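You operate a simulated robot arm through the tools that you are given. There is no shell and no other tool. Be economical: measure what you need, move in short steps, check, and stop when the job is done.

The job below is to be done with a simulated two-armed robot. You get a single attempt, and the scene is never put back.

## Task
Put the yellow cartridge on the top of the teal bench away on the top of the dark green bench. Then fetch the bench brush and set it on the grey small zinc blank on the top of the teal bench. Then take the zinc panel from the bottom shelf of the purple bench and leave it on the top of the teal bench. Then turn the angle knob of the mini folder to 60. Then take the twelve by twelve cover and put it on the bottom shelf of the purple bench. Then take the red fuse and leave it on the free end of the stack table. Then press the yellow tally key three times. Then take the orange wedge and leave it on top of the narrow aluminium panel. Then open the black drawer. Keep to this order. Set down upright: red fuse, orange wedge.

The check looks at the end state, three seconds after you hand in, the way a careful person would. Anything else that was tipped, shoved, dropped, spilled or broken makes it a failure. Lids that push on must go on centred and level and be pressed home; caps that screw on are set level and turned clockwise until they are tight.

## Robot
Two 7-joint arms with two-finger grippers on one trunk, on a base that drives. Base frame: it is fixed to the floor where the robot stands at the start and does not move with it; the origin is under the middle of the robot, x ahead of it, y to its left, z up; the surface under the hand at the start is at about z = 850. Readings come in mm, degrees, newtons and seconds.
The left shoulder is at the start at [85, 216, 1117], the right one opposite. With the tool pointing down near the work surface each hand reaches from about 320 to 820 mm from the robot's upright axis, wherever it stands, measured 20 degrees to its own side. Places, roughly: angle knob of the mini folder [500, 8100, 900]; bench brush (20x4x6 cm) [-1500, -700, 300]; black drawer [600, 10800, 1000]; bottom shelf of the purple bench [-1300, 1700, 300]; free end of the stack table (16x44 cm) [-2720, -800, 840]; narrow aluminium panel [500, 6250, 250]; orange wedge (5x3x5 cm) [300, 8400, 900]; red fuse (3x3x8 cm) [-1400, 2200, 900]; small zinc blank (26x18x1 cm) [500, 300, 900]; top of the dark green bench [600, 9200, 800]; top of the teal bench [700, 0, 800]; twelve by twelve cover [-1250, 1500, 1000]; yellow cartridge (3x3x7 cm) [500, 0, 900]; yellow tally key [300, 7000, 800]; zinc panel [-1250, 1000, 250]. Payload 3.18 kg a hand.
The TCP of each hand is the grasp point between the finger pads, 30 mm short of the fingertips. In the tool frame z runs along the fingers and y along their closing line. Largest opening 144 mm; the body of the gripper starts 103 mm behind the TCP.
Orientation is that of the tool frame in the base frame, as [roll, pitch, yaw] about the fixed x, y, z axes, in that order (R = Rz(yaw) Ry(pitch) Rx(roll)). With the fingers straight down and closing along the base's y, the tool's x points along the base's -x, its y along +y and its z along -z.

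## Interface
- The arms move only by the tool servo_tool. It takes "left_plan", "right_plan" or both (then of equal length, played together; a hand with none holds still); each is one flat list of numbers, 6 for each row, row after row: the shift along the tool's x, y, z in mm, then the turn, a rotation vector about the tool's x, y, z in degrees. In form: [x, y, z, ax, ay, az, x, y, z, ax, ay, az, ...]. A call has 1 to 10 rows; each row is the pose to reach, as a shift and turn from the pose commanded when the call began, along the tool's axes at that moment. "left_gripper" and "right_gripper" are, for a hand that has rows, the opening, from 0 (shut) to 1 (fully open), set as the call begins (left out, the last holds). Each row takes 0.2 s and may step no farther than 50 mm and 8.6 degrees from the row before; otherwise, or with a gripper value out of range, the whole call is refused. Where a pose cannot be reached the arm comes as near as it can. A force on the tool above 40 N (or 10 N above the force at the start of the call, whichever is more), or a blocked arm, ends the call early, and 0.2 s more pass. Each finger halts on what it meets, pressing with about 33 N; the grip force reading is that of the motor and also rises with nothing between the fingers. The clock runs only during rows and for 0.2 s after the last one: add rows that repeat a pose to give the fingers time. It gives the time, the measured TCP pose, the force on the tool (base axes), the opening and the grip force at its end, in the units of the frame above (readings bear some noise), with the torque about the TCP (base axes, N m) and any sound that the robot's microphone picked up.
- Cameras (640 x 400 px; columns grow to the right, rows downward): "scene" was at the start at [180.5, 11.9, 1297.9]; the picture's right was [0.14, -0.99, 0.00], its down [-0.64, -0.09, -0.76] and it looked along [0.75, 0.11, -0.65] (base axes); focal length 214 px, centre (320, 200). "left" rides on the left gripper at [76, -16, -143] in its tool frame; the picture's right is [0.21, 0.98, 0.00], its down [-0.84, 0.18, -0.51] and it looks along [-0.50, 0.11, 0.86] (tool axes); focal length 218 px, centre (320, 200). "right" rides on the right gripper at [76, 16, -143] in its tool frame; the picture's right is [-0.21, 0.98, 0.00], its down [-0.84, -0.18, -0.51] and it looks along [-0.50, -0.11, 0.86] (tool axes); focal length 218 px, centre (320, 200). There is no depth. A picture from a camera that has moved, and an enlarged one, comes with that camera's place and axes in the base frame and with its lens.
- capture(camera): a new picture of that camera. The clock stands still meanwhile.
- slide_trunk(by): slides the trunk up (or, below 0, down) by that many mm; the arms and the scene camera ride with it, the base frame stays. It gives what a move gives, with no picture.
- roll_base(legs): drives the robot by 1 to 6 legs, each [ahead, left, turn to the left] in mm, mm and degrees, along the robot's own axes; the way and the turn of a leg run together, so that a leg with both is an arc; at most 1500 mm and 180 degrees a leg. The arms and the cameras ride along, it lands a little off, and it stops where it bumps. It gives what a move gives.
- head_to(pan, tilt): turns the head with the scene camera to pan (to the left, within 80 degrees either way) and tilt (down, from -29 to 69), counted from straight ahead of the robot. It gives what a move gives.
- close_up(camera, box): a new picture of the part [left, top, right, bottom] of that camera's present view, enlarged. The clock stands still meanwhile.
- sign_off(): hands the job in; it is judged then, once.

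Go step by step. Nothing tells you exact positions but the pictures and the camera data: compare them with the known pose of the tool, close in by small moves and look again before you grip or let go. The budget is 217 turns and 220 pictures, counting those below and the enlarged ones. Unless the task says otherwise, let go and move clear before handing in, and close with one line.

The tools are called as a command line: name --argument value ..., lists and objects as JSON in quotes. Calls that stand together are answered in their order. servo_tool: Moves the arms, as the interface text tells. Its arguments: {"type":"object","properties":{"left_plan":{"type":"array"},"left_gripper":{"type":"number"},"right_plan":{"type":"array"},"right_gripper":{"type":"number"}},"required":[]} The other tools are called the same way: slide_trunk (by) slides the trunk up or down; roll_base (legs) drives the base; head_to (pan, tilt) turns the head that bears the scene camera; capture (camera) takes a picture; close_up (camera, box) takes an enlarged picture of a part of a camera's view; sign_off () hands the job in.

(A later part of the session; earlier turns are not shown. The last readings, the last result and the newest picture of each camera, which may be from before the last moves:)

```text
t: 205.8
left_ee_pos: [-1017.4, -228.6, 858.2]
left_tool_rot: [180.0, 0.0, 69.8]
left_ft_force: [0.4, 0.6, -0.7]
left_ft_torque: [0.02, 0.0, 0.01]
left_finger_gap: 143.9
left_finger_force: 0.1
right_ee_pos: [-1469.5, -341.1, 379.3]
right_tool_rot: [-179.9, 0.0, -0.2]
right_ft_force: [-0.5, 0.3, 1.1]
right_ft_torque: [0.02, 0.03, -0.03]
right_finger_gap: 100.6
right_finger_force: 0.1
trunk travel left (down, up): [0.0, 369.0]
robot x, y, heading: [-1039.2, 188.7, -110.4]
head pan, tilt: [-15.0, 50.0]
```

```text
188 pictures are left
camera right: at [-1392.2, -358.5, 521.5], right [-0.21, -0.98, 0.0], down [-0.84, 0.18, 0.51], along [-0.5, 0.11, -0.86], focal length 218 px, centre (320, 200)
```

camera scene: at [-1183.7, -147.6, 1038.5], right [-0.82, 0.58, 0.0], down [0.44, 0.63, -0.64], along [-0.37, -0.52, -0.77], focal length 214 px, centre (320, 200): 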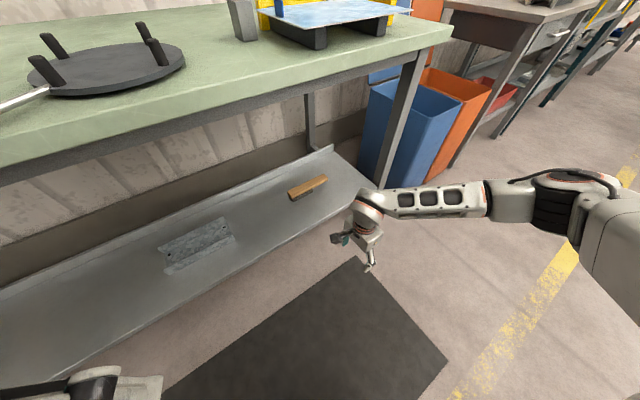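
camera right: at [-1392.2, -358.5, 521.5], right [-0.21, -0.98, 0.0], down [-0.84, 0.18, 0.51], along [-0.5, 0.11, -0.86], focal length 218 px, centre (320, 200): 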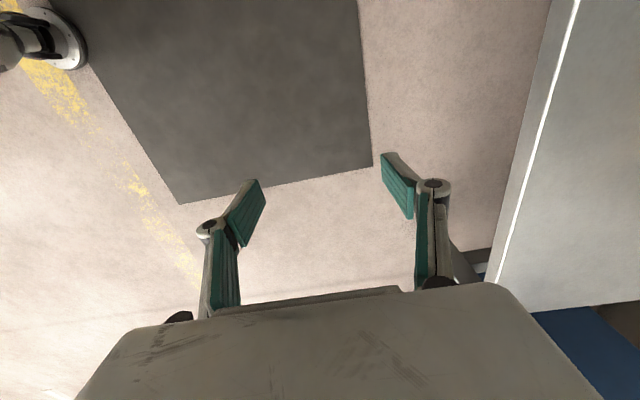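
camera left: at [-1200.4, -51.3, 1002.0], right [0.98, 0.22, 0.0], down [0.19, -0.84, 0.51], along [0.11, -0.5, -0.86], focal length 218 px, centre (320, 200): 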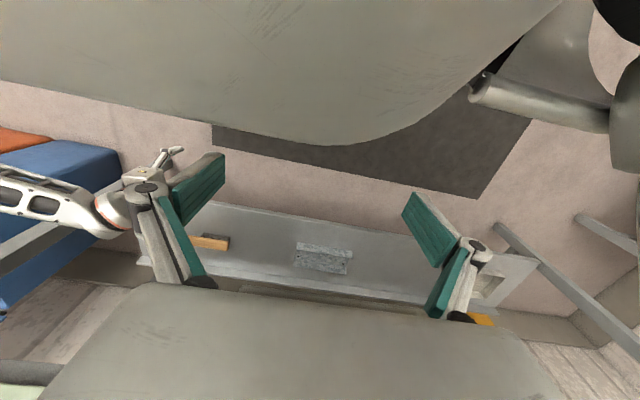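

I shift so as to enter beside the brush's left end, then I will straddle it lengthwise at low height.

roll_base --legs '[[12, 197, 0.4]]'

servo_tool --right_plan '[0, 0, 8, 0, 0, 0]'

capture --camera "scene"

capture --camera "right"

```text
t: 208.2
left_ee_pos: [-834.4, -303.7, 859.3]
left_tool_rot: [179.9, -0.1, 70.4]
left_ft_force: [-1.2, -0.1, -0.8]
left_ft_torque: [-0.04, 0.01, 0.0]
left_finger_gap: 143.9
left_finger_force: 0.0
right_ee_pos: [-1286.4, -423.4, 378.7]
right_tool_rot: [-180.0, 0.0, 0.3]
right_ft_force: [0.1, 0.3, 0.3]
right_ft_torque: [-0.01, -0.01, 0.01]
right_finger_gap: 100.7
right_finger_force: 0.0
trunk travel left (down, up): [0.0, 369.0]
robot x, y, heading: [-863.3, 110.2, -109.9]
head pan, tilt: [-15.0, 50.0]
```

```text
t: 208.6
left_ee_pos: [-835.6, -303.8, 858.8]
left_tool_rot: [-179.9, 0.1, 70.4]
left_ft_force: [-0.4, -1.2, 0.4]
left_ft_torque: [0.03, 0.02, 0.04]
left_finger_gap: 144.0
left_finger_force: 0.0
right_ee_pos: [-1285.7, -422.6, 370.8]
right_tool_rot: [-179.9, 0.0, 0.5]
right_ft_force: [-0.4, 0.3, 0.4]
right_ft_torque: [-0.01, 0.03, 0.02]
right_finger_gap: 100.8
right_finger_force: 0.1
trunk travel left (down, up): [0.0, 369.0]
robot x, y, heading: [-857.7, 107.9, -109.7]
head pan, tilt: [-15.0, 50.0]
```

```text
187 pictures are left
camera scene: at [-1002.8, -226.3, 1038.4], right [-0.82, 0.57, 0.0], down [0.44, 0.63, -0.64], along [-0.37, -0.53, -0.77], focal length 214 px, centre (320, 200)
```

scene: 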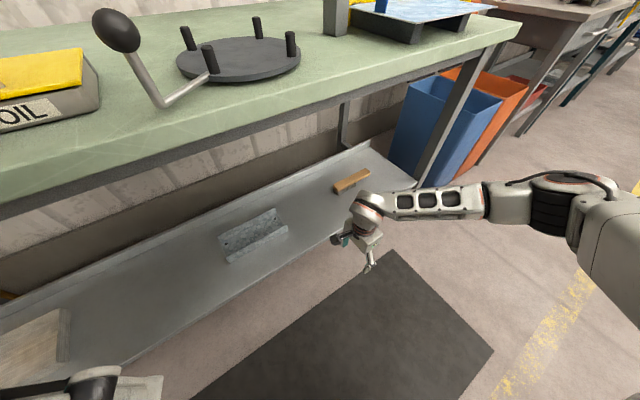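

```text
186 pictures are left
camera right: at [-1209.0, -439.6, 514.2], right [-0.2, -0.98, 0.0], down [-0.84, 0.17, 0.51], along [-0.5, 0.1, -0.86], focal length 218 px, centre (320, 200)
```

right: 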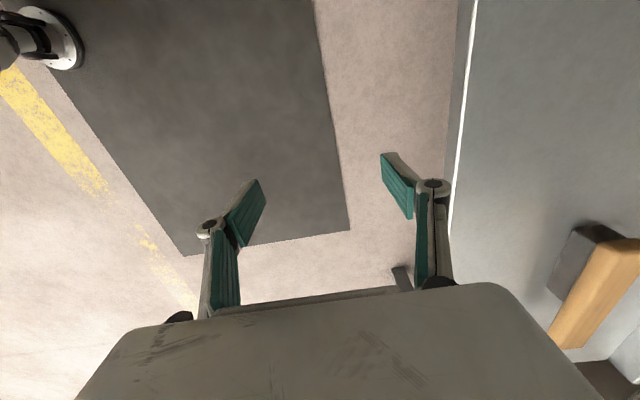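

First I raise and draw in the left hand so that it clears the bench top, then I drive straight toward the shelf.

servo_tool --left_plan '[0, 0, -48, 0, 0, 0, 5, 0, -96, 0, 0, 0, 15, 0, -142, 0, 0, 0, 30, 0, -186, 0, 0, 0, 45, 0, -230, 0, 0, 0]'

roll_base --legs '[[249, 90, 0]]'

capture --camera "scene"

capture --camera "right"

```text
t: 209.3
left_ee_pos: [-830.0, -299.4, 973.8]
left_tool_rot: [179.3, -0.1, 71.4]
left_ft_force: [15.7, -21.3, -5.7]
left_ft_torque: [0.99, 0.46, 1.07]
left_finger_gap: 130.3
left_finger_force: 0.0
right_ee_pos: [-1286.0, -422.7, 371.6]
right_tool_rot: [-179.8, 0.0, 0.4]
right_ft_force: [0.2, -0.8, -0.2]
right_ft_torque: [0.02, 0.01, -0.02]
right_finger_gap: 101.0
right_finger_force: 0.1
trunk travel left (down, up): [0.0, 369.0]
robot x, y, heading: [-862.5, 111.8, -109.5]
head pan, tilt: [-15.0, 50.0]
stopped in row 3 (left hand): the force on the tool passed its limit at 58 N (the readings are from after the stop); the commanded pose is now the measured one
```

```text
t: 210.9
left_ee_pos: [-834.1, -459.9, 980.7]
left_tool_rot: [178.2, 1.5, 72.3]
left_ft_force: [13.2, -18.1, -8.2]
left_ft_torque: [0.7, 0.05, 1.03]
left_finger_gap: 130.6
left_finger_force: 0.0
right_ee_pos: [-1284.0, -599.2, 378.1]
right_tool_rot: [179.0, -0.4, 1.0]
right_ft_force: [0.1, -0.4, -0.3]
right_ft_torque: [0.02, 0.02, 0.01]
right_finger_gap: 100.8
right_finger_force: 0.0
trunk travel left (down, up): [0.0, 369.0]
robot x, y, heading: [-867.4, -69.4, -108.9]
head pan, tilt: [-15.0, 50.0]
stopped in leg 1: the robot was blocked; the commanded pose is now the measured one
```

```text
185 pictures are left
camera scene: at [-1007.8, -387.1, 1043.9], right [-0.82, 0.57, -0.02], down [0.44, 0.62, -0.65], along [-0.36, -0.54, -0.76], focal length 214 px, centre (320, 200)
```

scene: 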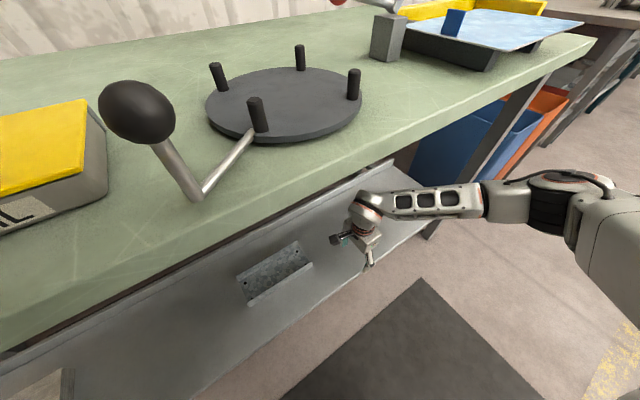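

```text
184 pictures are left
camera right: at [-1207.7, -612.4, 522.4], right [-0.19, -0.98, 0.02], down [-0.85, 0.17, 0.5], along [-0.49, 0.08, -0.87], focal length 218 px, centre (320, 200)
```

right: 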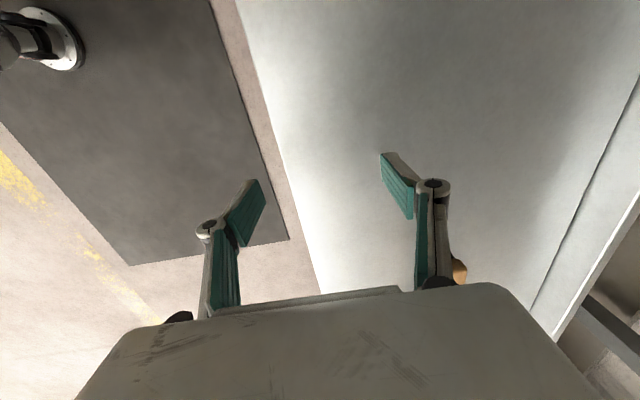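

The left hand met something of the robot itself and the base was blocked short. I back off first and relieve the left hand.

roll_base --legs '[[-120, 0, 0]]'

servo_tool --left_plan '[0, 0, 30, 0, 0, 0, 0, 0, 60, 0, 0, 0]'

head_to --pan 30 --tilt 60

capture --camera "scene"

capture --camera "left"

```text
t: 211.7
left_ee_pos: [-829.6, -451.9, 978.7]
left_tool_rot: [178.1, 1.5, 72.2]
left_ft_force: [14.7, -25.6, -7.5]
left_ft_torque: [1.06, 0.15, 1.44]
left_finger_gap: 128.3
left_finger_force: 0.1
right_ee_pos: [-1280.9, -585.0, 375.6]
right_tool_rot: [179.3, -0.3, 0.8]
right_ft_force: [-0.5, -0.4, 0.2]
right_ft_torque: [-0.05, -0.03, -0.02]
right_finger_gap: 100.7
right_finger_force: 0.1
trunk travel left (down, up): [0.0, 369.0]
robot x, y, heading: [-862.0, -50.9, -109.2]
head pan, tilt: [-15.0, 50.0]
stopped in leg 1: the force on the tool passed its limit at 46 N (the readings are from after the stop); the commanded pose is now the measured one
```

```text
t: 212.5
left_ee_pos: [-832.4, -444.1, 931.4]
left_tool_rot: [177.8, 4.6, 71.3]
left_ft_force: [-0.7, -0.7, -0.5]
left_ft_torque: [-0.01, 0.0, 0.03]
left_finger_gap: 143.9
left_finger_force: 0.1
right_ee_pos: [-1282.8, -587.6, 384.4]
right_tool_rot: [178.5, -0.4, 0.6]
right_ft_force: [0.4, 0.0, 0.6]
right_ft_torque: [0.08, -0.02, 0.03]
right_finger_gap: 100.8
right_finger_force: 0.0
trunk travel left (down, up): [0.0, 369.0]
robot x, y, heading: [-856.6, -53.4, -109.5]
head pan, tilt: [-15.0, 50.0]
stopped in row 2 (left hand): the arm was blocked; the commanded pose is now the measured one
```

```text
t: 213.6
left_ee_pos: [-830.0, -444.3, 931.2]
left_tool_rot: [177.5, 4.5, 71.7]
left_ft_force: [51.5, -7.6, -24.7]
left_ft_torque: [1.34, 7.07, 0.44]
left_finger_gap: 143.9
left_finger_force: 0.0
right_ee_pos: [-1282.8, -587.2, 384.7]
right_tool_rot: [178.5, -0.5, 0.7]
right_ft_force: [-0.1, -1.3, -0.1]
right_ft_torque: [-0.01, 0.02, -0.01]
right_finger_gap: 100.6
right_finger_force: 0.1
trunk travel left (down, up): [0.0, 369.0]
robot x, y, heading: [-855.7, -48.9, -109.4]
head pan, tilt: [30.0, 60.0]
```

```text
183 pictures are left
camera scene: at [-980.1, -377.8, 1039.8], right [-0.97, 0.25, -0.01], down [0.21, 0.79, -0.58], along [-0.13, -0.56, -0.82], focal length 214 px, centre (320, 200)
```

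scene: 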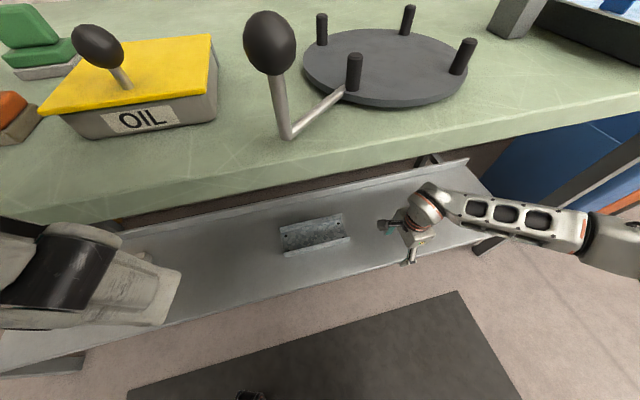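

```text
182 pictures are left
camera left: at [-825.4, -355.0, 1066.3], right [0.99, -0.11, 0.03], down [-0.1, -0.81, 0.58], along [-0.04, -0.58, -0.81], focal length 218 px, centre (320, 200)
```

left: 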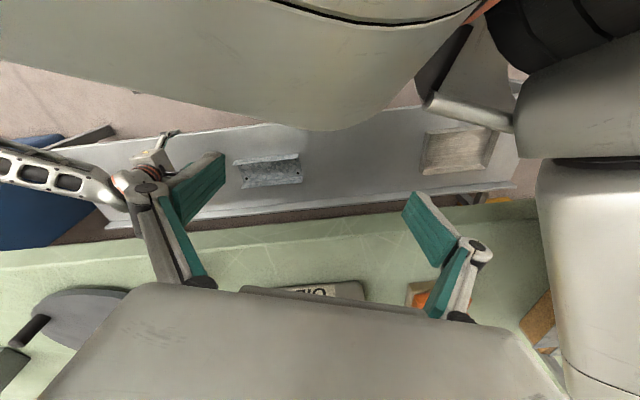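

I back straight away from the bench to relieve everything.

roll_base --legs '[[-235, -85, 0]]'

capture --camera "scene"

capture --camera "left"

```text
t: 216.0
left_ee_pos: [-822.1, -214.9, 916.8]
left_tool_rot: [178.4, 2.0, 72.0]
left_ft_force: [53.4, 8.0, -7.4]
left_ft_torque: [-1.31, 8.38, -0.19]
left_finger_gap: 143.8
left_finger_force: 0.1
right_ee_pos: [-1283.1, -342.7, 371.6]
right_tool_rot: [-180.0, 0.0, 0.6]
right_ft_force: [0.9, 0.1, 0.6]
right_ft_torque: [-0.03, 0.01, -0.02]
right_finger_gap: 100.6
right_finger_force: 0.1
trunk travel left (down, up): [0.0, 369.0]
robot x, y, heading: [-858.4, 193.8, -109.3]
head pan, tilt: [30.0, 60.0]
stopped in leg 1: the force on the tool passed its limit at 68 N (the readings are from after the stop); the commanded pose is now the measured one
```

```text
181 pictures are left
camera scene: at [-971.9, -146.5, 1027.1], right [-0.97, 0.23, 0.0], down [0.2, 0.83, -0.51], along [-0.12, -0.5, -0.86], focal length 214 px, centre (320, 200)
```

scene: 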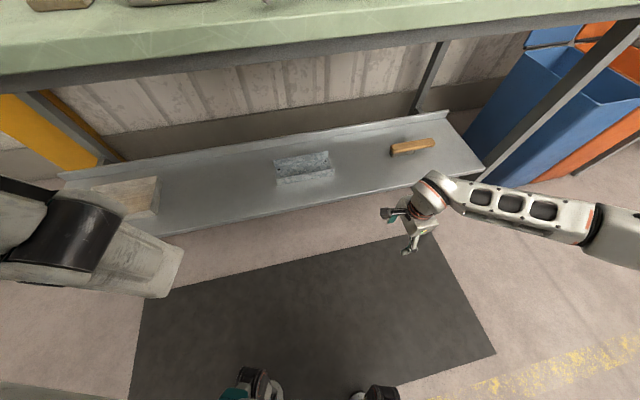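

```text
180 pictures are left
camera left: at [-818.1, -130.6, 1056.1], right [0.99, -0.1, 0.02], down [-0.1, -0.83, 0.54], along [-0.04, -0.54, -0.84], focal length 218 px, centre (320, 200)
```

left: 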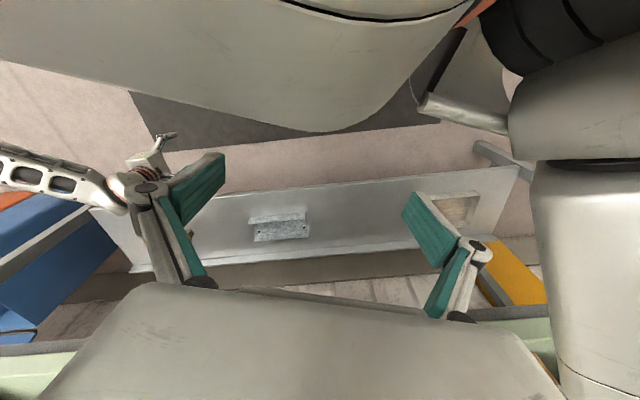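

Now clear of the bench. The left hand is jammed against the head; I move it forward and outward.

servo_tool --left_plan '[-30, 25, 10, 0, 0, 0, -60, 50, 10, 0, 0, 0, -90, 75, 0, 0, 0, 0, -120, 100, -20, 0, 0, 0]'

capture --camera "scene"

```text
t: 217.0
left_ee_pos: [-768.9, -361.3, 943.7]
left_tool_rot: [178.4, 2.1, 72.2]
left_ft_force: [0.5, 0.5, -0.3]
left_ft_torque: [-0.01, 0.02, -0.02]
left_finger_gap: 144.0
left_finger_force: 0.0
right_ee_pos: [-1283.5, -341.1, 371.6]
right_tool_rot: [180.0, 0.1, 0.5]
right_ft_force: [0.9, 0.0, 0.5]
right_ft_torque: [0.01, 0.02, 0.01]
right_finger_gap: 100.9
right_finger_force: 0.0
trunk travel left (down, up): [0.0, 369.0]
robot x, y, heading: [-861.5, 193.2, -109.9]
head pan, tilt: [30.0, 60.0]
```

```text
179 pictures are left
camera scene: at [-944.4, -146.3, 1025.9], right [-0.98, -0.18, 0.0], down [-0.16, 0.85, -0.5], along [0.09, -0.49, -0.87], focal length 214 px, centre (320, 200)
```

scene: 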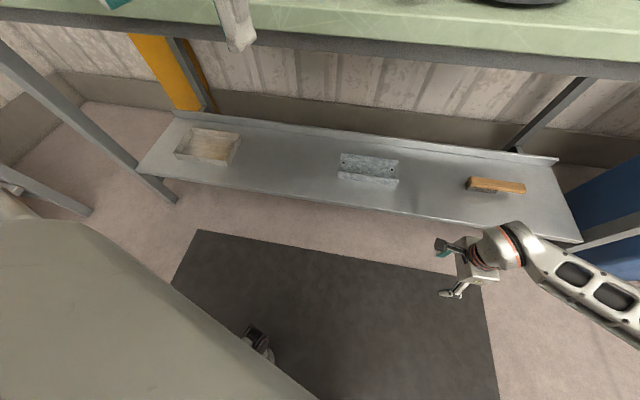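

head_to --pan 10 --tilt 25

capture --camera "scene"

```text
t: 218.0
left_ee_pos: [-770.7, -358.8, 944.3]
left_tool_rot: [178.5, 2.1, 72.1]
left_ft_force: [-0.7, 0.0, 0.4]
left_ft_torque: [0.01, -0.03, 0.01]
left_finger_gap: 143.9
left_finger_force: 0.1
right_ee_pos: [-1283.5, -342.8, 371.5]
right_tool_rot: [-180.0, 0.0, 0.4]
right_ft_force: [-0.4, -0.3, 0.4]
right_ft_torque: [0.01, -0.02, -0.01]
right_finger_gap: 100.9
right_finger_force: 0.0
trunk travel left (down, up): [0.0, 369.0]
robot x, y, heading: [-859.7, 192.9, -109.5]
head pan, tilt: [10.0, 25.0]
```

```text
178 pictures are left
camera scene: at [-971.8, -171.7, 1075.9], right [-0.99, 0.16, 0.0], down [0.07, 0.42, -0.91], along [-0.15, -0.89, -0.42], focal length 214 px, centre (320, 200)
```

scene: 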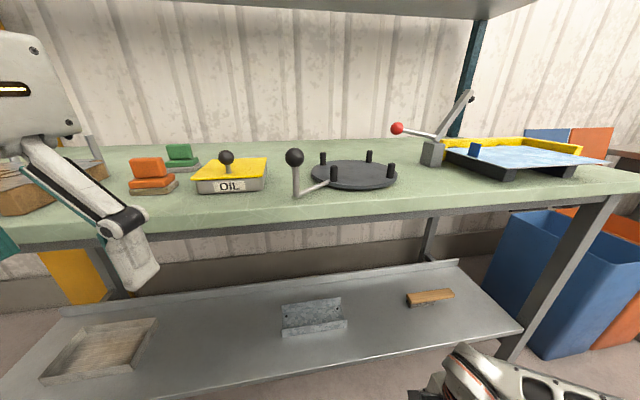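

head_to --pan 45 --tilt 25

capture --camera "scene"

```text
t: 219.0
left_ee_pos: [-769.2, -359.4, 945.1]
left_tool_rot: [178.5, 2.1, 72.2]
left_ft_force: [0.6, 1.2, -0.4]
left_ft_torque: [0.0, -0.01, -0.01]
left_finger_gap: 144.0
left_finger_force: 0.0
right_ee_pos: [-1283.2, -342.9, 372.9]
right_tool_rot: [180.0, 0.0, 0.5]
right_ft_force: [-0.7, -0.8, -0.5]
right_ft_torque: [0.01, -0.01, 0.0]
right_finger_gap: 100.7
right_finger_force: 0.0
trunk travel left (down, up): [0.0, 369.0]
robot x, y, heading: [-860.7, 192.6, -109.4]
head pan, tilt: [45.0, 25.0]
```

```text
177 pictures are left
camera scene: at [-917.0, -164.0, 1075.9], right [-0.9, -0.43, 0.0], down [-0.18, 0.38, -0.91], along [0.39, -0.82, -0.42], focal length 214 px, centre (320, 200)
```

scene: 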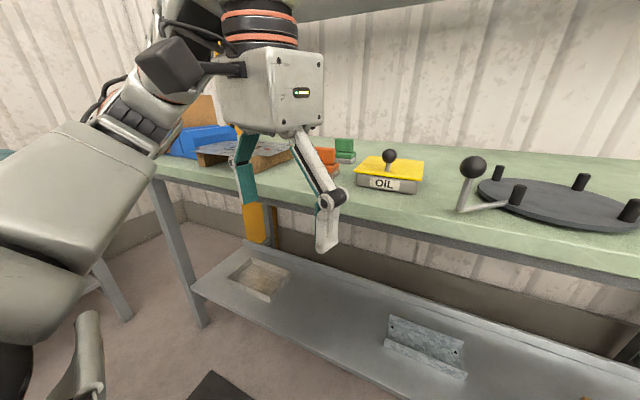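

close_up --camera "scene" --box '[150, 90, 390, 240]'

```text
2.67 times, centred on (270, 165) of scene
camera zoom: at [-917.0, -164.0, 1075.9], right [-0.9, -0.43, 0.0], down [-0.18, 0.38, -0.91], along [0.39, -0.82, -0.42], focal length 572 px, centre (453, 293)
```

zoom: 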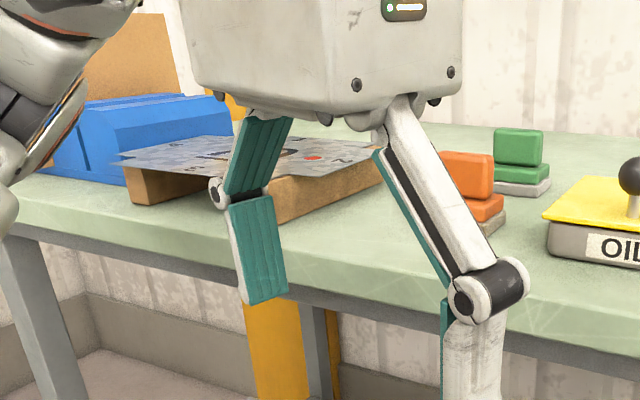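

The left shoulder leans forward when the trunk is fully down and met the bench edge; nothing on the bench moved. I raise the trunk by 110 so it clears, and reset the hands.

slide_trunk --by 110

servo_tool --left_plan '[0, 0, -45, 0, 0, 0, 10, 10, -85, 0, 0, 0, 20, 20, -125, 0, 0, 0]' --right_plan '[0, 0, 40, 0, 0, 0, 0, 0, 80, 0, 0, 0, 0, 0, 118, 0, 0, 0]'

head_to --pan 0 --tilt 50

capture --camera "scene"

capture --camera "left"

```text
t: 220.4
left_ee_pos: [-768.8, -360.4, 1051.3]
left_tool_rot: [178.5, 1.9, 72.1]
left_ft_force: [-0.8, -0.1, 0.1]
left_ft_torque: [0.01, -0.04, 0.03]
left_finger_gap: 143.8
left_finger_force: 0.1
right_ee_pos: [-1282.3, -340.4, 479.4]
right_tool_rot: [-179.7, -0.1, 0.5]
right_ft_force: [0.1, 0.1, -0.8]
right_ft_torque: [0.0, 0.01, -0.02]
right_finger_gap: 100.6
right_finger_force: 0.0
trunk travel left (down, up): [-110.0, 259.0]
robot x, y, heading: [-861.0, 188.7, -109.6]
head pan, tilt: [45.0, 25.0]
```

```text
t: 221.2
left_ee_pos: [-771.7, -323.4, 1144.6]
left_tool_rot: [178.6, 2.1, 72.1]
left_ft_force: [0.4, 0.8, 0.2]
left_ft_torque: [-0.03, -0.07, -0.02]
left_finger_gap: 144.0
left_finger_force: 0.0
left hand out of reach, approached as far as the arm can: row 2, 3
right_ee_pos: [-1281.2, -341.8, 364.0]
right_tool_rot: [-179.8, 0.1, 0.5]
right_ft_force: [0.0, -0.6, 0.2]
right_ft_torque: [0.0, -0.02, 0.0]
right_finger_gap: 100.6
right_finger_force: 0.1
trunk travel left (down, up): [-110.0, 259.0]
robot x, y, heading: [-858.4, 194.1, -109.5]
head pan, tilt: [45.0, 25.0]
```

```text
t: 222.4
left_ee_pos: [-769.6, -321.7, 1144.9]
left_tool_rot: [178.7, 2.2, 72.1]
left_ft_force: [-0.4, -0.4, 0.2]
left_ft_torque: [0.03, -0.01, -0.03]
left_finger_gap: 144.1
left_finger_force: 0.1
right_ee_pos: [-1282.9, -342.1, 365.7]
right_tool_rot: [180.0, 0.1, 0.5]
right_ft_force: [-0.2, 1.0, -0.2]
right_ft_torque: [0.02, -0.02, -0.01]
right_finger_gap: 100.9
right_finger_force: 0.2
trunk travel left (down, up): [-110.0, 259.0]
robot x, y, heading: [-861.4, 190.6, -109.4]
head pan, tilt: [0.0, 50.0]
```

```text
175 pictures are left
camera scene: at [-948.1, -56.9, 1181.1], right [-0.94, 0.33, 0.0], down [0.25, 0.72, -0.64], along [-0.21, -0.61, -0.77], focal length 214 px, centre (320, 200)
```

scene: 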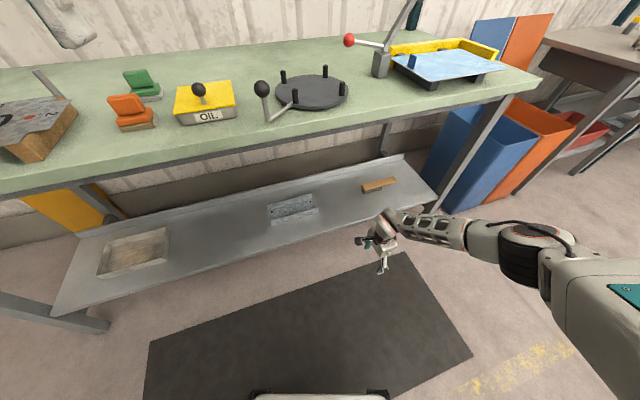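

```text
174 pictures are left
camera left: at [-764.9, -238.0, 1284.0], right [0.99, -0.1, 0.02], down [-0.09, -0.83, 0.54], along [-0.04, -0.54, -0.84], focal length 218 px, centre (320, 200)
```

left: 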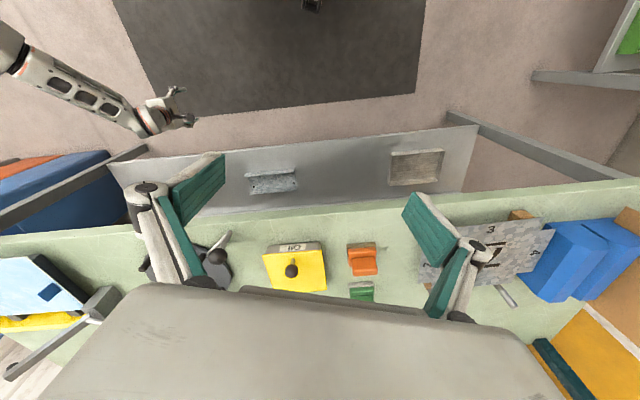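

Both arms are well placed now. I drive straight (-y) so the right hand goes in beside the brush.

roll_base --legs '[[320, 115, 0]]'

capture --camera "right"

capture --camera "scene"

```text
t: 224.6
left_ee_pos: [-769.9, -659.2, 1145.1]
left_tool_rot: [178.5, 2.1, 72.1]
left_ft_force: [-0.1, 0.1, -0.5]
left_ft_torque: [0.04, 0.01, -0.01]
left_finger_gap: 144.1
left_finger_force: 0.1
right_ee_pos: [-1282.6, -678.0, 365.1]
right_tool_rot: [180.0, 0.0, 0.5]
right_ft_force: [0.3, -0.5, -0.8]
right_ft_torque: [-0.01, -0.03, 0.02]
right_finger_gap: 100.9
right_finger_force: 0.1
trunk travel left (down, up): [-110.0, 259.0]
robot x, y, heading: [-857.2, -143.6, -109.4]
head pan, tilt: [0.0, 50.0]
```

```text
173 pictures are left
camera right: at [-1204.8, -695.0, 508.1], right [-0.2, -0.98, 0.0], down [-0.84, 0.17, 0.51], along [-0.5, 0.1, -0.86], focal length 218 px, centre (320, 200)
```

right: 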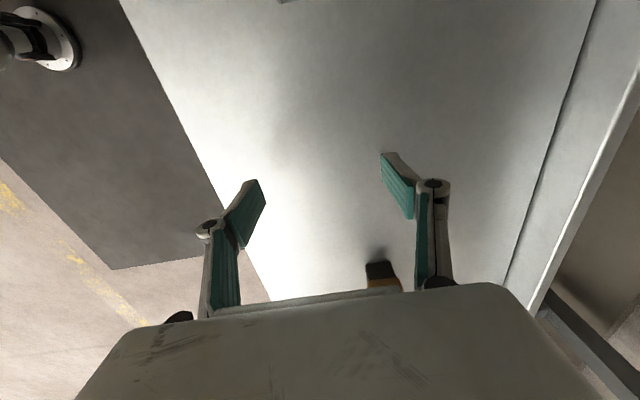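

```text
172 pictures are left
camera scene: at [-948.2, -394.1, 1181.0], right [-0.94, 0.34, 0.0], down [0.26, 0.72, -0.64], along [-0.22, -0.61, -0.77], focal length 214 px, centre (320, 200)
```

scene: 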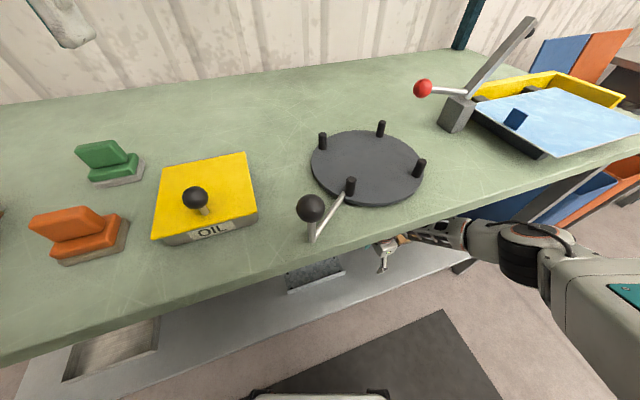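

The brush's left end is visible just ahead between the fingers, slightly toward the wall. I shift the hand 40 mm and slide along the brush.

servo_tool --right_plan '[0, 20, 2, 0, 0, 0, 0, 40, 4, 0, 0, 0]' --right_gripper 0.85

roll_base --legs '[[27, -75, 0]]'

capture --camera "right"

```text
t: 225.2
left_ee_pos: [-771.2, -659.0, 1145.1]
left_tool_rot: [178.6, 2.3, 72.1]
left_ft_force: [0.1, -1.2, -0.9]
left_ft_torque: [0.02, 0.02, 0.01]
left_finger_gap: 144.1
left_finger_force: 0.0
right_ee_pos: [-1282.5, -718.4, 361.6]
right_tool_rot: [179.9, 0.0, 0.3]
right_ft_force: [0.8, 0.2, -0.2]
right_ft_torque: [-0.02, -0.02, 0.02]
right_finger_gap: 122.3
right_finger_force: 0.2
trunk travel left (down, up): [-110.0, 259.0]
robot x, y, heading: [-859.8, -147.0, -109.7]
head pan, tilt: [0.0, 50.0]
```

```text
t: 226.5
left_ee_pos: [-851.7, -658.5, 1146.3]
left_tool_rot: [178.5, 2.3, 72.0]
left_ft_force: [0.2, 0.2, -1.0]
left_ft_torque: [-0.04, -0.01, -0.01]
left_finger_gap: 143.7
left_finger_force: 0.0
right_ee_pos: [-1363.2, -718.0, 360.7]
right_tool_rot: [-179.9, 0.0, 0.4]
right_ft_force: [0.4, 0.5, 0.3]
right_ft_torque: [0.0, -0.03, -0.05]
right_finger_gap: 122.4
right_finger_force: 0.0
trunk travel left (down, up): [-110.0, 259.0]
robot x, y, heading: [-939.4, -141.5, -109.6]
head pan, tilt: [0.0, 50.0]
```

```text
171 pictures are left
camera right: at [-1286.3, -734.0, 503.7], right [-0.2, -0.98, 0.0], down [-0.84, 0.17, 0.51], along [-0.5, 0.1, -0.86], focal length 218 px, centre (320, 200)
```

right: 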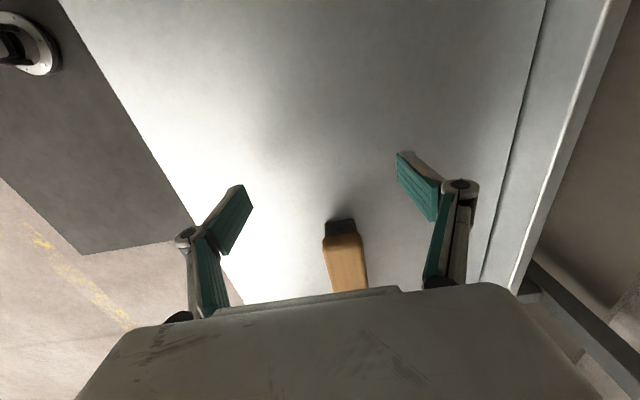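

roll_base --legs '[[45, -105, 0]]'

capture --camera "right"

```text
t: 228.1
left_ee_pos: [-965.4, -665.2, 1144.7]
left_tool_rot: [178.6, 2.2, 72.0]
left_ft_force: [-0.9, 0.0, 0.7]
left_ft_torque: [0.0, 0.01, 0.0]
left_finger_gap: 144.0
left_finger_force: 0.1
right_ee_pos: [-1477.5, -723.2, 361.3]
right_tool_rot: [180.0, 0.0, 0.5]
right_ft_force: [-0.2, 0.9, -0.3]
right_ft_torque: [-0.02, -0.01, 0.02]
right_finger_gap: 122.3
right_finger_force: 0.0
trunk travel left (down, up): [-110.0, 259.0]
robot x, y, heading: [-1056.1, -149.4, -109.6]
head pan, tilt: [0.0, 50.0]
```

```text
170 pictures are left
camera right: at [-1400.7, -740.4, 503.7], right [-0.2, -0.98, 0.0], down [-0.84, 0.17, 0.51], along [-0.5, 0.1, -0.86], focal length 218 px, centre (320, 200)
```

right: 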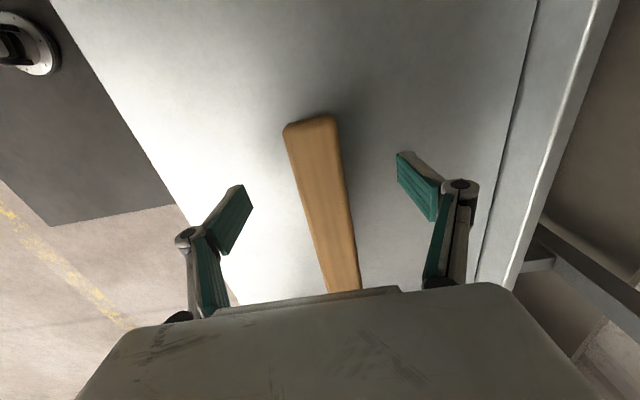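

The handle is centred between the fingers. I lower 8 mm, close and lift slightly.

servo_tool --right_plan '[0, 0, 8, 0, 0, 0, 0, 0, 8, 0, 0, 0, 0, 0, 8, 0, 0, 0, 0, 0, 8, 0, 0, 0]' --right_gripper 0

servo_tool --right_plan '[0, 0, -15, 0, 0, 0, 0, 0, -28, 0, 0, 0]'

capture --camera "right"

```text
t: 229.1
left_ee_pos: [-966.9, -662.8, 1144.6]
left_tool_rot: [178.6, 2.1, 72.1]
left_ft_force: [0.4, 0.2, 0.2]
left_ft_torque: [0.02, 0.03, 0.0]
left_finger_gap: 144.0
left_finger_force: 0.1
right_ee_pos: [-1478.9, -724.2, 353.5]
right_tool_rot: [-180.0, 0.0, 0.6]
right_ft_force: [0.5, 1.4, 4.1]
right_ft_torque: [0.11, 0.0, -0.05]
right_finger_gap: 38.9
right_finger_force: 33.3
trunk travel left (down, up): [-110.0, 259.0]
robot x, y, heading: [-1056.4, -150.0, -109.7]
head pan, tilt: [0.0, 50.0]
```

```text
t: 229.7
left_ee_pos: [-966.3, -663.5, 1145.4]
left_tool_rot: [178.6, 2.1, 72.1]
left_ft_force: [-0.5, -0.1, 0.6]
left_ft_torque: [0.01, 0.0, -0.03]
left_finger_gap: 143.9
left_finger_force: 0.1
right_ee_pos: [-1477.8, -726.2, 380.5]
right_tool_rot: [-180.0, 0.0, 0.5]
right_ft_force: [0.0, 0.1, -2.3]
right_ft_torque: [0.01, -0.06, -0.02]
right_finger_gap: 39.0
right_finger_force: 32.9
trunk travel left (down, up): [-110.0, 259.0]
robot x, y, heading: [-1056.5, -149.7, -109.4]
head pan, tilt: [0.0, 50.0]
```

```text
169 pictures are left
camera right: at [-1400.6, -741.6, 523.6], right [-0.2, -0.98, 0.0], down [-0.84, 0.17, 0.51], along [-0.5, 0.1, -0.86], focal length 218 px, centre (320, 200)
```

right: 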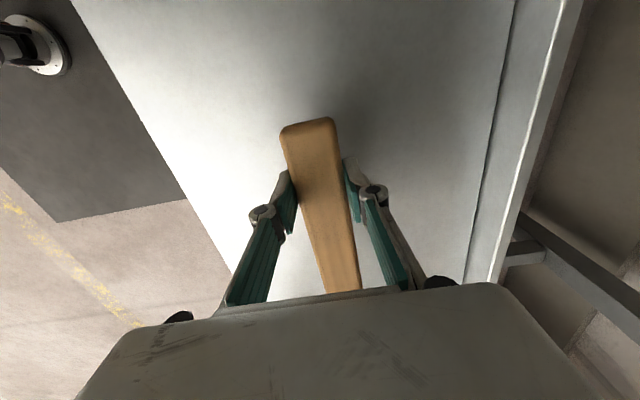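

The brush is held (39 mm gap, 2.3 N weight). I back straight out from under the bench.

roll_base --legs '[[-400, -140, 0]]'

capture --camera "scene"

```text
t: 232.3
left_ee_pos: [-966.9, -242.8, 1145.0]
left_tool_rot: [178.6, 2.2, 72.2]
left_ft_force: [0.0, -0.1, -0.2]
left_ft_torque: [-0.01, -0.01, 0.0]
left_finger_gap: 144.2
left_finger_force: 0.0
right_ee_pos: [-1478.4, -305.2, 380.9]
right_tool_rot: [179.9, 0.0, 0.6]
right_ft_force: [-0.1, 0.5, -0.6]
right_ft_torque: [0.03, -0.06, -0.01]
right_finger_gap: 39.0
right_finger_force: 33.2
trunk travel left (down, up): [-110.0, 259.0]
robot x, y, heading: [-1053.3, 274.3, -109.7]
head pan, tilt: [0.0, 50.0]
```

```text
168 pictures are left
camera scene: at [-1144.5, 21.5, 1181.0], right [-0.94, 0.33, 0.0], down [0.26, 0.72, -0.64], along [-0.21, -0.61, -0.77], focal length 214 px, centre (320, 200)
```

scene: 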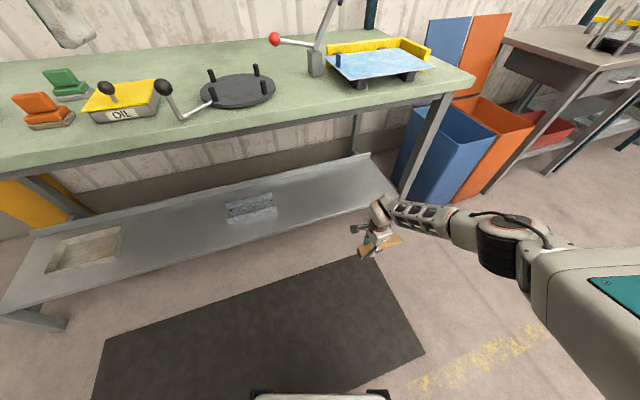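

I raise the trunk back and lift the brush high, drawing it in toward the robot.

slide_trunk --by 90

servo_tool --right_plan '[0, 0, -48, 0, 0, 2, 4, -12, -95, 0, 0, 4, 8, -24, -142, 0, 0, 6, 12, -36, -189, 0, 0, 8, 16, -48, -236, 0, 0, 10, 20, -60, -283, 0, 0, 12, 24, -72, -330, 0, 0, 14, 28, -84, -377, 0, 0, 16, 32, -96, -424, 0, 0, 18, 36, -108, -471, 0, 0, 20]'

capture --camera "scene"

```text
t: 233.6
left_ee_pos: [-960.1, -224.7, 1257.4]
left_tool_rot: [178.8, 6.0, 72.3]
left_ft_force: [0.8, 0.0, -0.5]
left_ft_torque: [0.08, 0.0, -0.01]
left_finger_gap: 143.7
left_finger_force: 0.0
right_ee_pos: [-1493.5, -347.3, 536.8]
right_tool_rot: [174.4, 2.1, 0.5]
right_ft_force: [-0.1, -0.8, -2.0]
right_ft_torque: [0.0, -0.05, 0.01]
right_finger_gap: 38.9
right_finger_force: 33.0
trunk travel left (down, up): [-200.0, 169.0]
robot x, y, heading: [-1054.8, 269.4, -109.8]
head pan, tilt: [0.0, 50.0]
```

```text
t: 235.8
left_ee_pos: [-959.2, -220.2, 1261.0]
left_tool_rot: [178.8, 6.3, 72.3]
left_ft_force: [0.5, 0.3, 0.7]
left_ft_torque: [0.0, -0.01, -0.01]
left_finger_gap: 144.1
left_finger_force: 0.0
right_ee_pos: [-1441.5, -188.4, 995.9]
right_tool_rot: [173.7, 0.0, -19.4]
right_ft_force: [0.9, 0.7, -2.0]
right_ft_torque: [-0.05, -0.04, 0.01]
right_finger_gap: 38.7
right_finger_force: 33.0
trunk travel left (down, up): [-200.0, 169.0]
robot x, y, heading: [-1060.0, 271.7, -109.5]
head pan, tilt: [0.0, 50.0]
```

```text
167 pictures are left
camera scene: at [-1113.3, 109.0, 1284.8], right [-0.94, 0.33, 0.0], down [0.25, 0.72, -0.64], along [-0.21, -0.61, -0.77], focal length 214 px, centre (320, 200)
```

scene: 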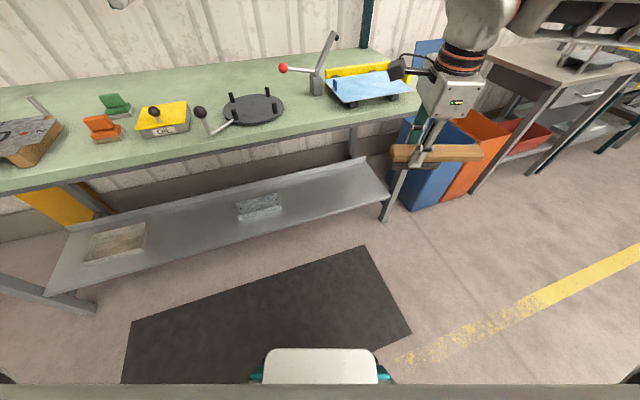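

Tilt crept in by 6°; I correct it, lift a little and then drive to the teal bench facing +x.

servo_tool --right_plan '[0, -30, -35, 6.3, 0, 0, 0, -60, -70, 6.3, 0, 0]'

roll_base --legs '[[-50, 0, 55], [0, 0, 54.5]]'

capture --camera "right"

```text
t: 236.4
left_ee_pos: [-959.4, -220.7, 1260.9]
left_tool_rot: [178.8, 6.3, 72.2]
left_ft_force: [0.5, 0.3, 0.5]
left_ft_torque: [-0.04, -0.01, 0.01]
left_finger_gap: 143.8
left_finger_force: 0.0
right_ee_pos: [-1418.1, -125.2, 1059.0]
right_tool_rot: [179.8, 0.0, -19.3]
right_ft_force: [-0.1, 0.1, -1.2]
right_ft_torque: [-0.03, -0.02, -0.02]
right_finger_gap: 38.9
right_finger_force: 32.8
trunk travel left (down, up): [-200.0, 169.0]
robot x, y, heading: [-1056.2, 270.4, -109.5]
head pan, tilt: [0.0, 50.0]
```

```text
t: 241.6
left_ee_pos: [-627.4, 566.9, 1259.6]
left_tool_rot: [178.7, 6.2, -179.4]
left_ft_force: [-0.2, 0.4, -0.4]
left_ft_torque: [-0.02, -0.05, -0.02]
left_finger_gap: 144.1
left_finger_force: 0.1
right_ee_pos: [-574.4, 101.6, 1057.8]
right_tool_rot: [180.0, 0.1, 88.8]
right_ft_force: [1.0, -1.2, -0.9]
right_ft_torque: [0.07, 0.01, 0.01]
right_finger_gap: 39.0
right_finger_force: 33.1
trunk travel left (down, up): [-200.0, 169.0]
robot x, y, heading: [-1060.9, 320.2, -1.2]
head pan, tilt: [0.0, 50.0]
```

```text
166 pictures are left
camera right: at [-555.2, 176.8, 1200.5], right [0.97, -0.23, 0.0], down [-0.2, -0.84, 0.51], along [-0.12, -0.49, -0.86], focal length 218 px, centre (320, 200)
```

right: 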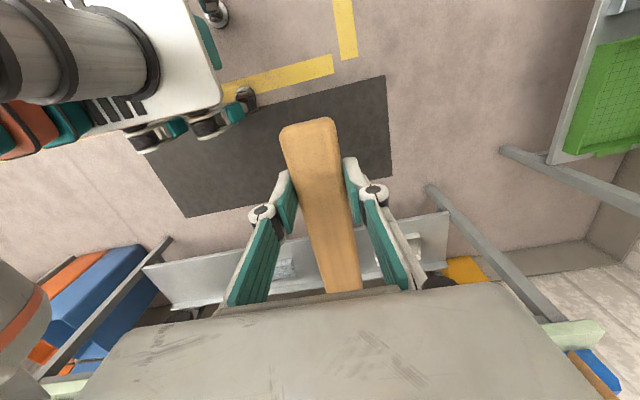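

roll_base --legs '[[1010, 20, 1.2]]'

capture --camera "scene"

```text
t: 246.9
left_ee_pos: [386.6, 604.3, 1259.6]
left_tool_rot: [178.8, 6.2, -177.0]
left_ft_force: [0.4, -0.4, -0.4]
left_ft_torque: [0.0, 0.0, 0.0]
left_finger_gap: 143.9
left_finger_force: 0.0
right_ee_pos: [458.0, 142.4, 1057.5]
right_tool_rot: [179.9, 0.0, 91.2]
right_ft_force: [-0.5, 0.8, -1.2]
right_ft_torque: [0.07, 0.01, 0.02]
right_finger_gap: 38.7
right_finger_force: 32.8
trunk travel left (down, up): [-200.0, 169.0]
robot x, y, heading: [-41.6, 339.2, 1.2]
head pan, tilt: [0.0, 50.0]
```

```text
165 pictures are left
camera scene: at [133.3, 343.0, 1284.5], right [0.02, -1.0, 0.0], down [-0.77, -0.02, -0.64], along [0.64, 0.01, -0.77], focal length 214 px, centre (320, 200)
```

scene: 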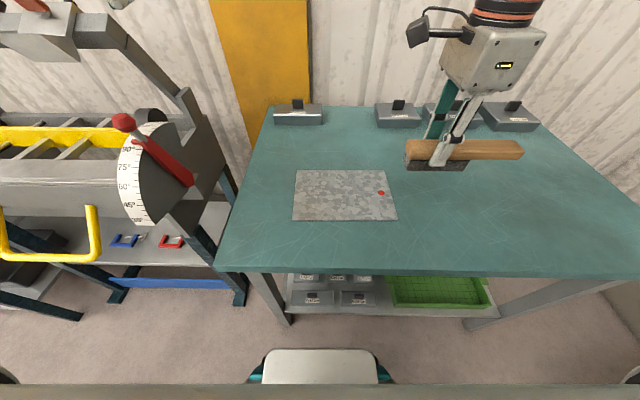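

I bring the brush over the blank's centre.

servo_tool --right_plan '[40, 15, 5, 0, 0, 0, 80, 30, 10, 0, 0, 0, 120, 45, 20, 0, 0, 0, 160, 58, 35, 0, 0, 0, 178, 61, 70, 0, 0, 0, 178, 61, 112, 0, 0, 0]'

capture --camera "scene"

capture --camera "right"

```text
t: 248.3
left_ee_pos: [387.0, 604.9, 1258.7]
left_tool_rot: [178.8, 6.1, -177.0]
left_ft_force: [-0.1, 0.1, 0.0]
left_ft_torque: [-0.01, 0.05, 0.01]
left_finger_gap: 143.9
left_finger_force: 0.1
right_ee_pos: [517.1, 320.2, 943.6]
right_tool_rot: [-180.0, -0.1, 91.2]
right_ft_force: [-1.1, 0.4, -0.6]
right_ft_torque: [0.07, 0.03, 0.03]
right_finger_gap: 38.9
right_finger_force: 32.7
trunk travel left (down, up): [-200.0, 169.0]
robot x, y, heading: [-39.2, 338.8, 1.1]
head pan, tilt: [0.0, 50.0]
```

```text
164 pictures are left
camera scene: at [134.1, 342.9, 1284.2], right [0.02, -1.0, 0.0], down [-0.77, -0.02, -0.64], along [0.64, 0.01, -0.77], focal length 214 px, centre (320, 200)
```

scene: 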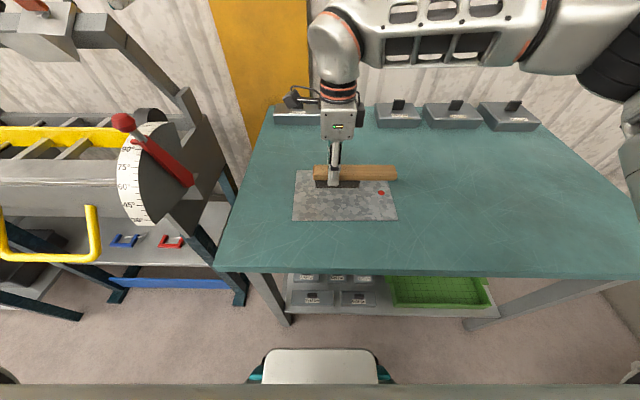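

```text
163 pictures are left
camera right: at [532.9, 396.3, 1086.1], right [0.98, -0.19, 0.0], down [-0.16, -0.85, 0.51], along [-0.1, -0.5, -0.86], focal length 218 px, centre (320, 200)
```

right: 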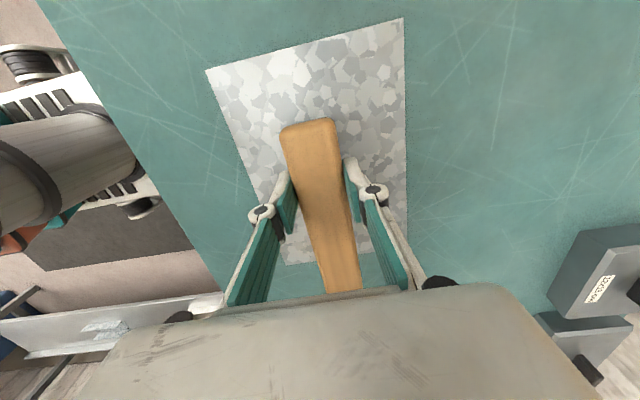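

The brush centre is ~20 mm short of the blank's centre; I shift and lower until contact.

servo_tool --right_plan '[20, 0, 8, 0, 0, 0, 20, 0, 16, 0, 0, 0, 20, 0, 20, 0, 0, 0, 20, 0, 24, 0, 0, 0, 20, 0, 28, 0, 0, 0, 20, 0, 32, 0, 0, 0, 20, 0, 36, 0, 0, 0]'

capture --camera "right"

```text
t: 249.9
left_ee_pos: [386.0, 605.9, 1260.2]
left_tool_rot: [178.7, 6.3, -177.1]
left_ft_force: [0.0, -0.9, 0.8]
left_ft_torque: [0.0, 0.02, 0.01]
left_finger_gap: 143.9
left_finger_force: 0.1
right_ee_pos: [514.4, 341.2, 909.7]
right_tool_rot: [-180.0, 0.0, 91.3]
right_ft_force: [-0.8, 1.4, -1.1]
right_ft_torque: [0.07, 0.0, 0.02]
right_finger_gap: 39.2
right_finger_force: 33.2
trunk travel left (down, up): [-200.0, 169.0]
robot x, y, heading: [-37.2, 337.3, 0.9]
head pan, tilt: [0.0, 50.0]
```

```text
162 pictures are left
camera right: at [530.4, 417.0, 1052.2], right [0.98, -0.19, 0.0], down [-0.16, -0.85, 0.51], along [-0.09, -0.5, -0.86], focal length 218 px, centre (320, 200)
```

right: 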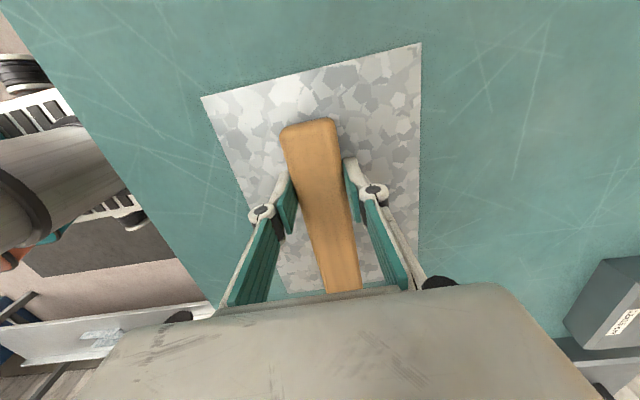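

servo_tool --right_plan '[0, 5, 3, 0, 0, 0, 0, 5, 6, 0, 0, 0, 0, 5, 8, 0, 0, 0, 0, 5, 10, 0, 0, 0, 0, 5, 12, 0, 0, 0, 0, 5, 14, 0, 0, 0, 0, 5, 16, 0, 0, 0, 0, 5, 18, 0, 0, 0]'

capture --camera "scene"

```text
t: 251.7
left_ee_pos: [384.1, 605.7, 1260.2]
left_tool_rot: [178.8, 6.3, -177.1]
left_ft_force: [-0.5, 1.0, 0.9]
left_ft_torque: [-0.04, 0.0, 0.0]
left_finger_gap: 144.2
left_finger_force: 0.0
right_ee_pos: [519.7, 341.4, 893.9]
right_tool_rot: [179.8, -0.1, 91.3]
right_ft_force: [3.2, -0.6, 26.2]
right_ft_torque: [0.02, -0.07, -0.04]
right_finger_gap: 38.5
right_finger_force: 32.9
trunk travel left (down, up): [-200.0, 169.0]
robot x, y, heading: [-41.4, 339.6, 1.2]
head pan, tilt: [0.0, 50.0]
```

```text
161 pictures are left
camera scene: at [131.6, 342.9, 1284.8], right [0.02, -1.0, 0.0], down [-0.77, -0.02, -0.64], along [0.64, 0.01, -0.77], focal length 214 px, centre (320, 200)
```

scene: 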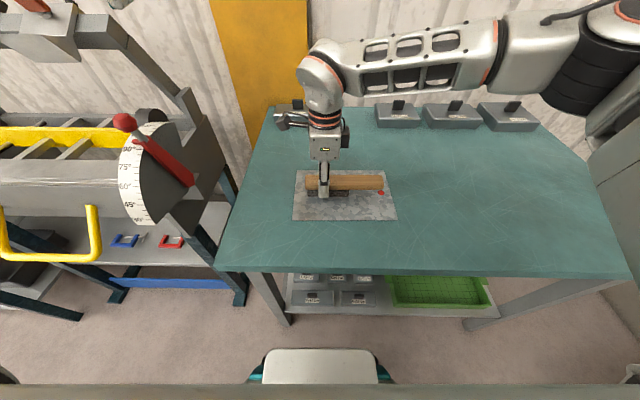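

Contact on the blank. I release and rise.

servo_tool --right_plan '[0, 0, -2, 0, 0, 0, 0, 0, -2, 0, 0, 0]' --right_gripper 0.5

servo_tool --right_plan '[0, 0, -45, 0, 0, 0, 0, 0, -90, 0, 0, 0, -30, -20, -125, 0, 0, 0, -60, -40, -155, 0, 0, 0, -95, -65, -165, 0, 0, 0, -130, -90, -165, 0, 0, 0, -165, -115, -165, 0, 0, 0]'

capture --camera "scene"

```text
t: 252.3
left_ee_pos: [386.5, 605.8, 1258.7]
left_tool_rot: [178.8, 6.3, -177.0]
left_ft_force: [0.5, -0.3, 0.7]
left_ft_torque: [0.03, 0.03, 0.01]
left_finger_gap: 144.0
left_finger_force: 0.1
right_ee_pos: [519.9, 340.9, 893.8]
right_tool_rot: [-179.8, 0.0, 91.2]
right_ft_force: [0.6, -0.8, -0.5]
right_ft_torque: [-0.01, 0.02, -0.01]
right_finger_gap: 71.9
right_finger_force: 0.0
trunk travel left (down, up): [-200.0, 169.0]
robot x, y, heading: [-37.3, 340.2, 1.4]
head pan, tilt: [0.0, 50.0]
```

```text
refused: row 3 steps farther than a row can; nothing moved
```

```text
160 pictures are left
camera scene: at [133.3, 343.0, 1284.3], right [0.02, -1.0, 0.0], down [-0.77, -0.02, -0.64], along [0.64, 0.01, -0.77], focal length 214 px, centre (320, 200)
```

scene: 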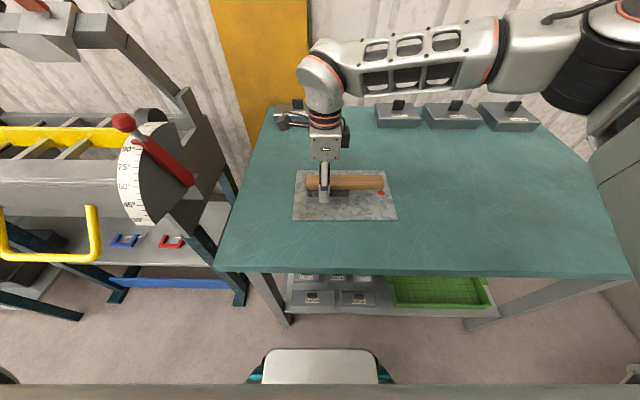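

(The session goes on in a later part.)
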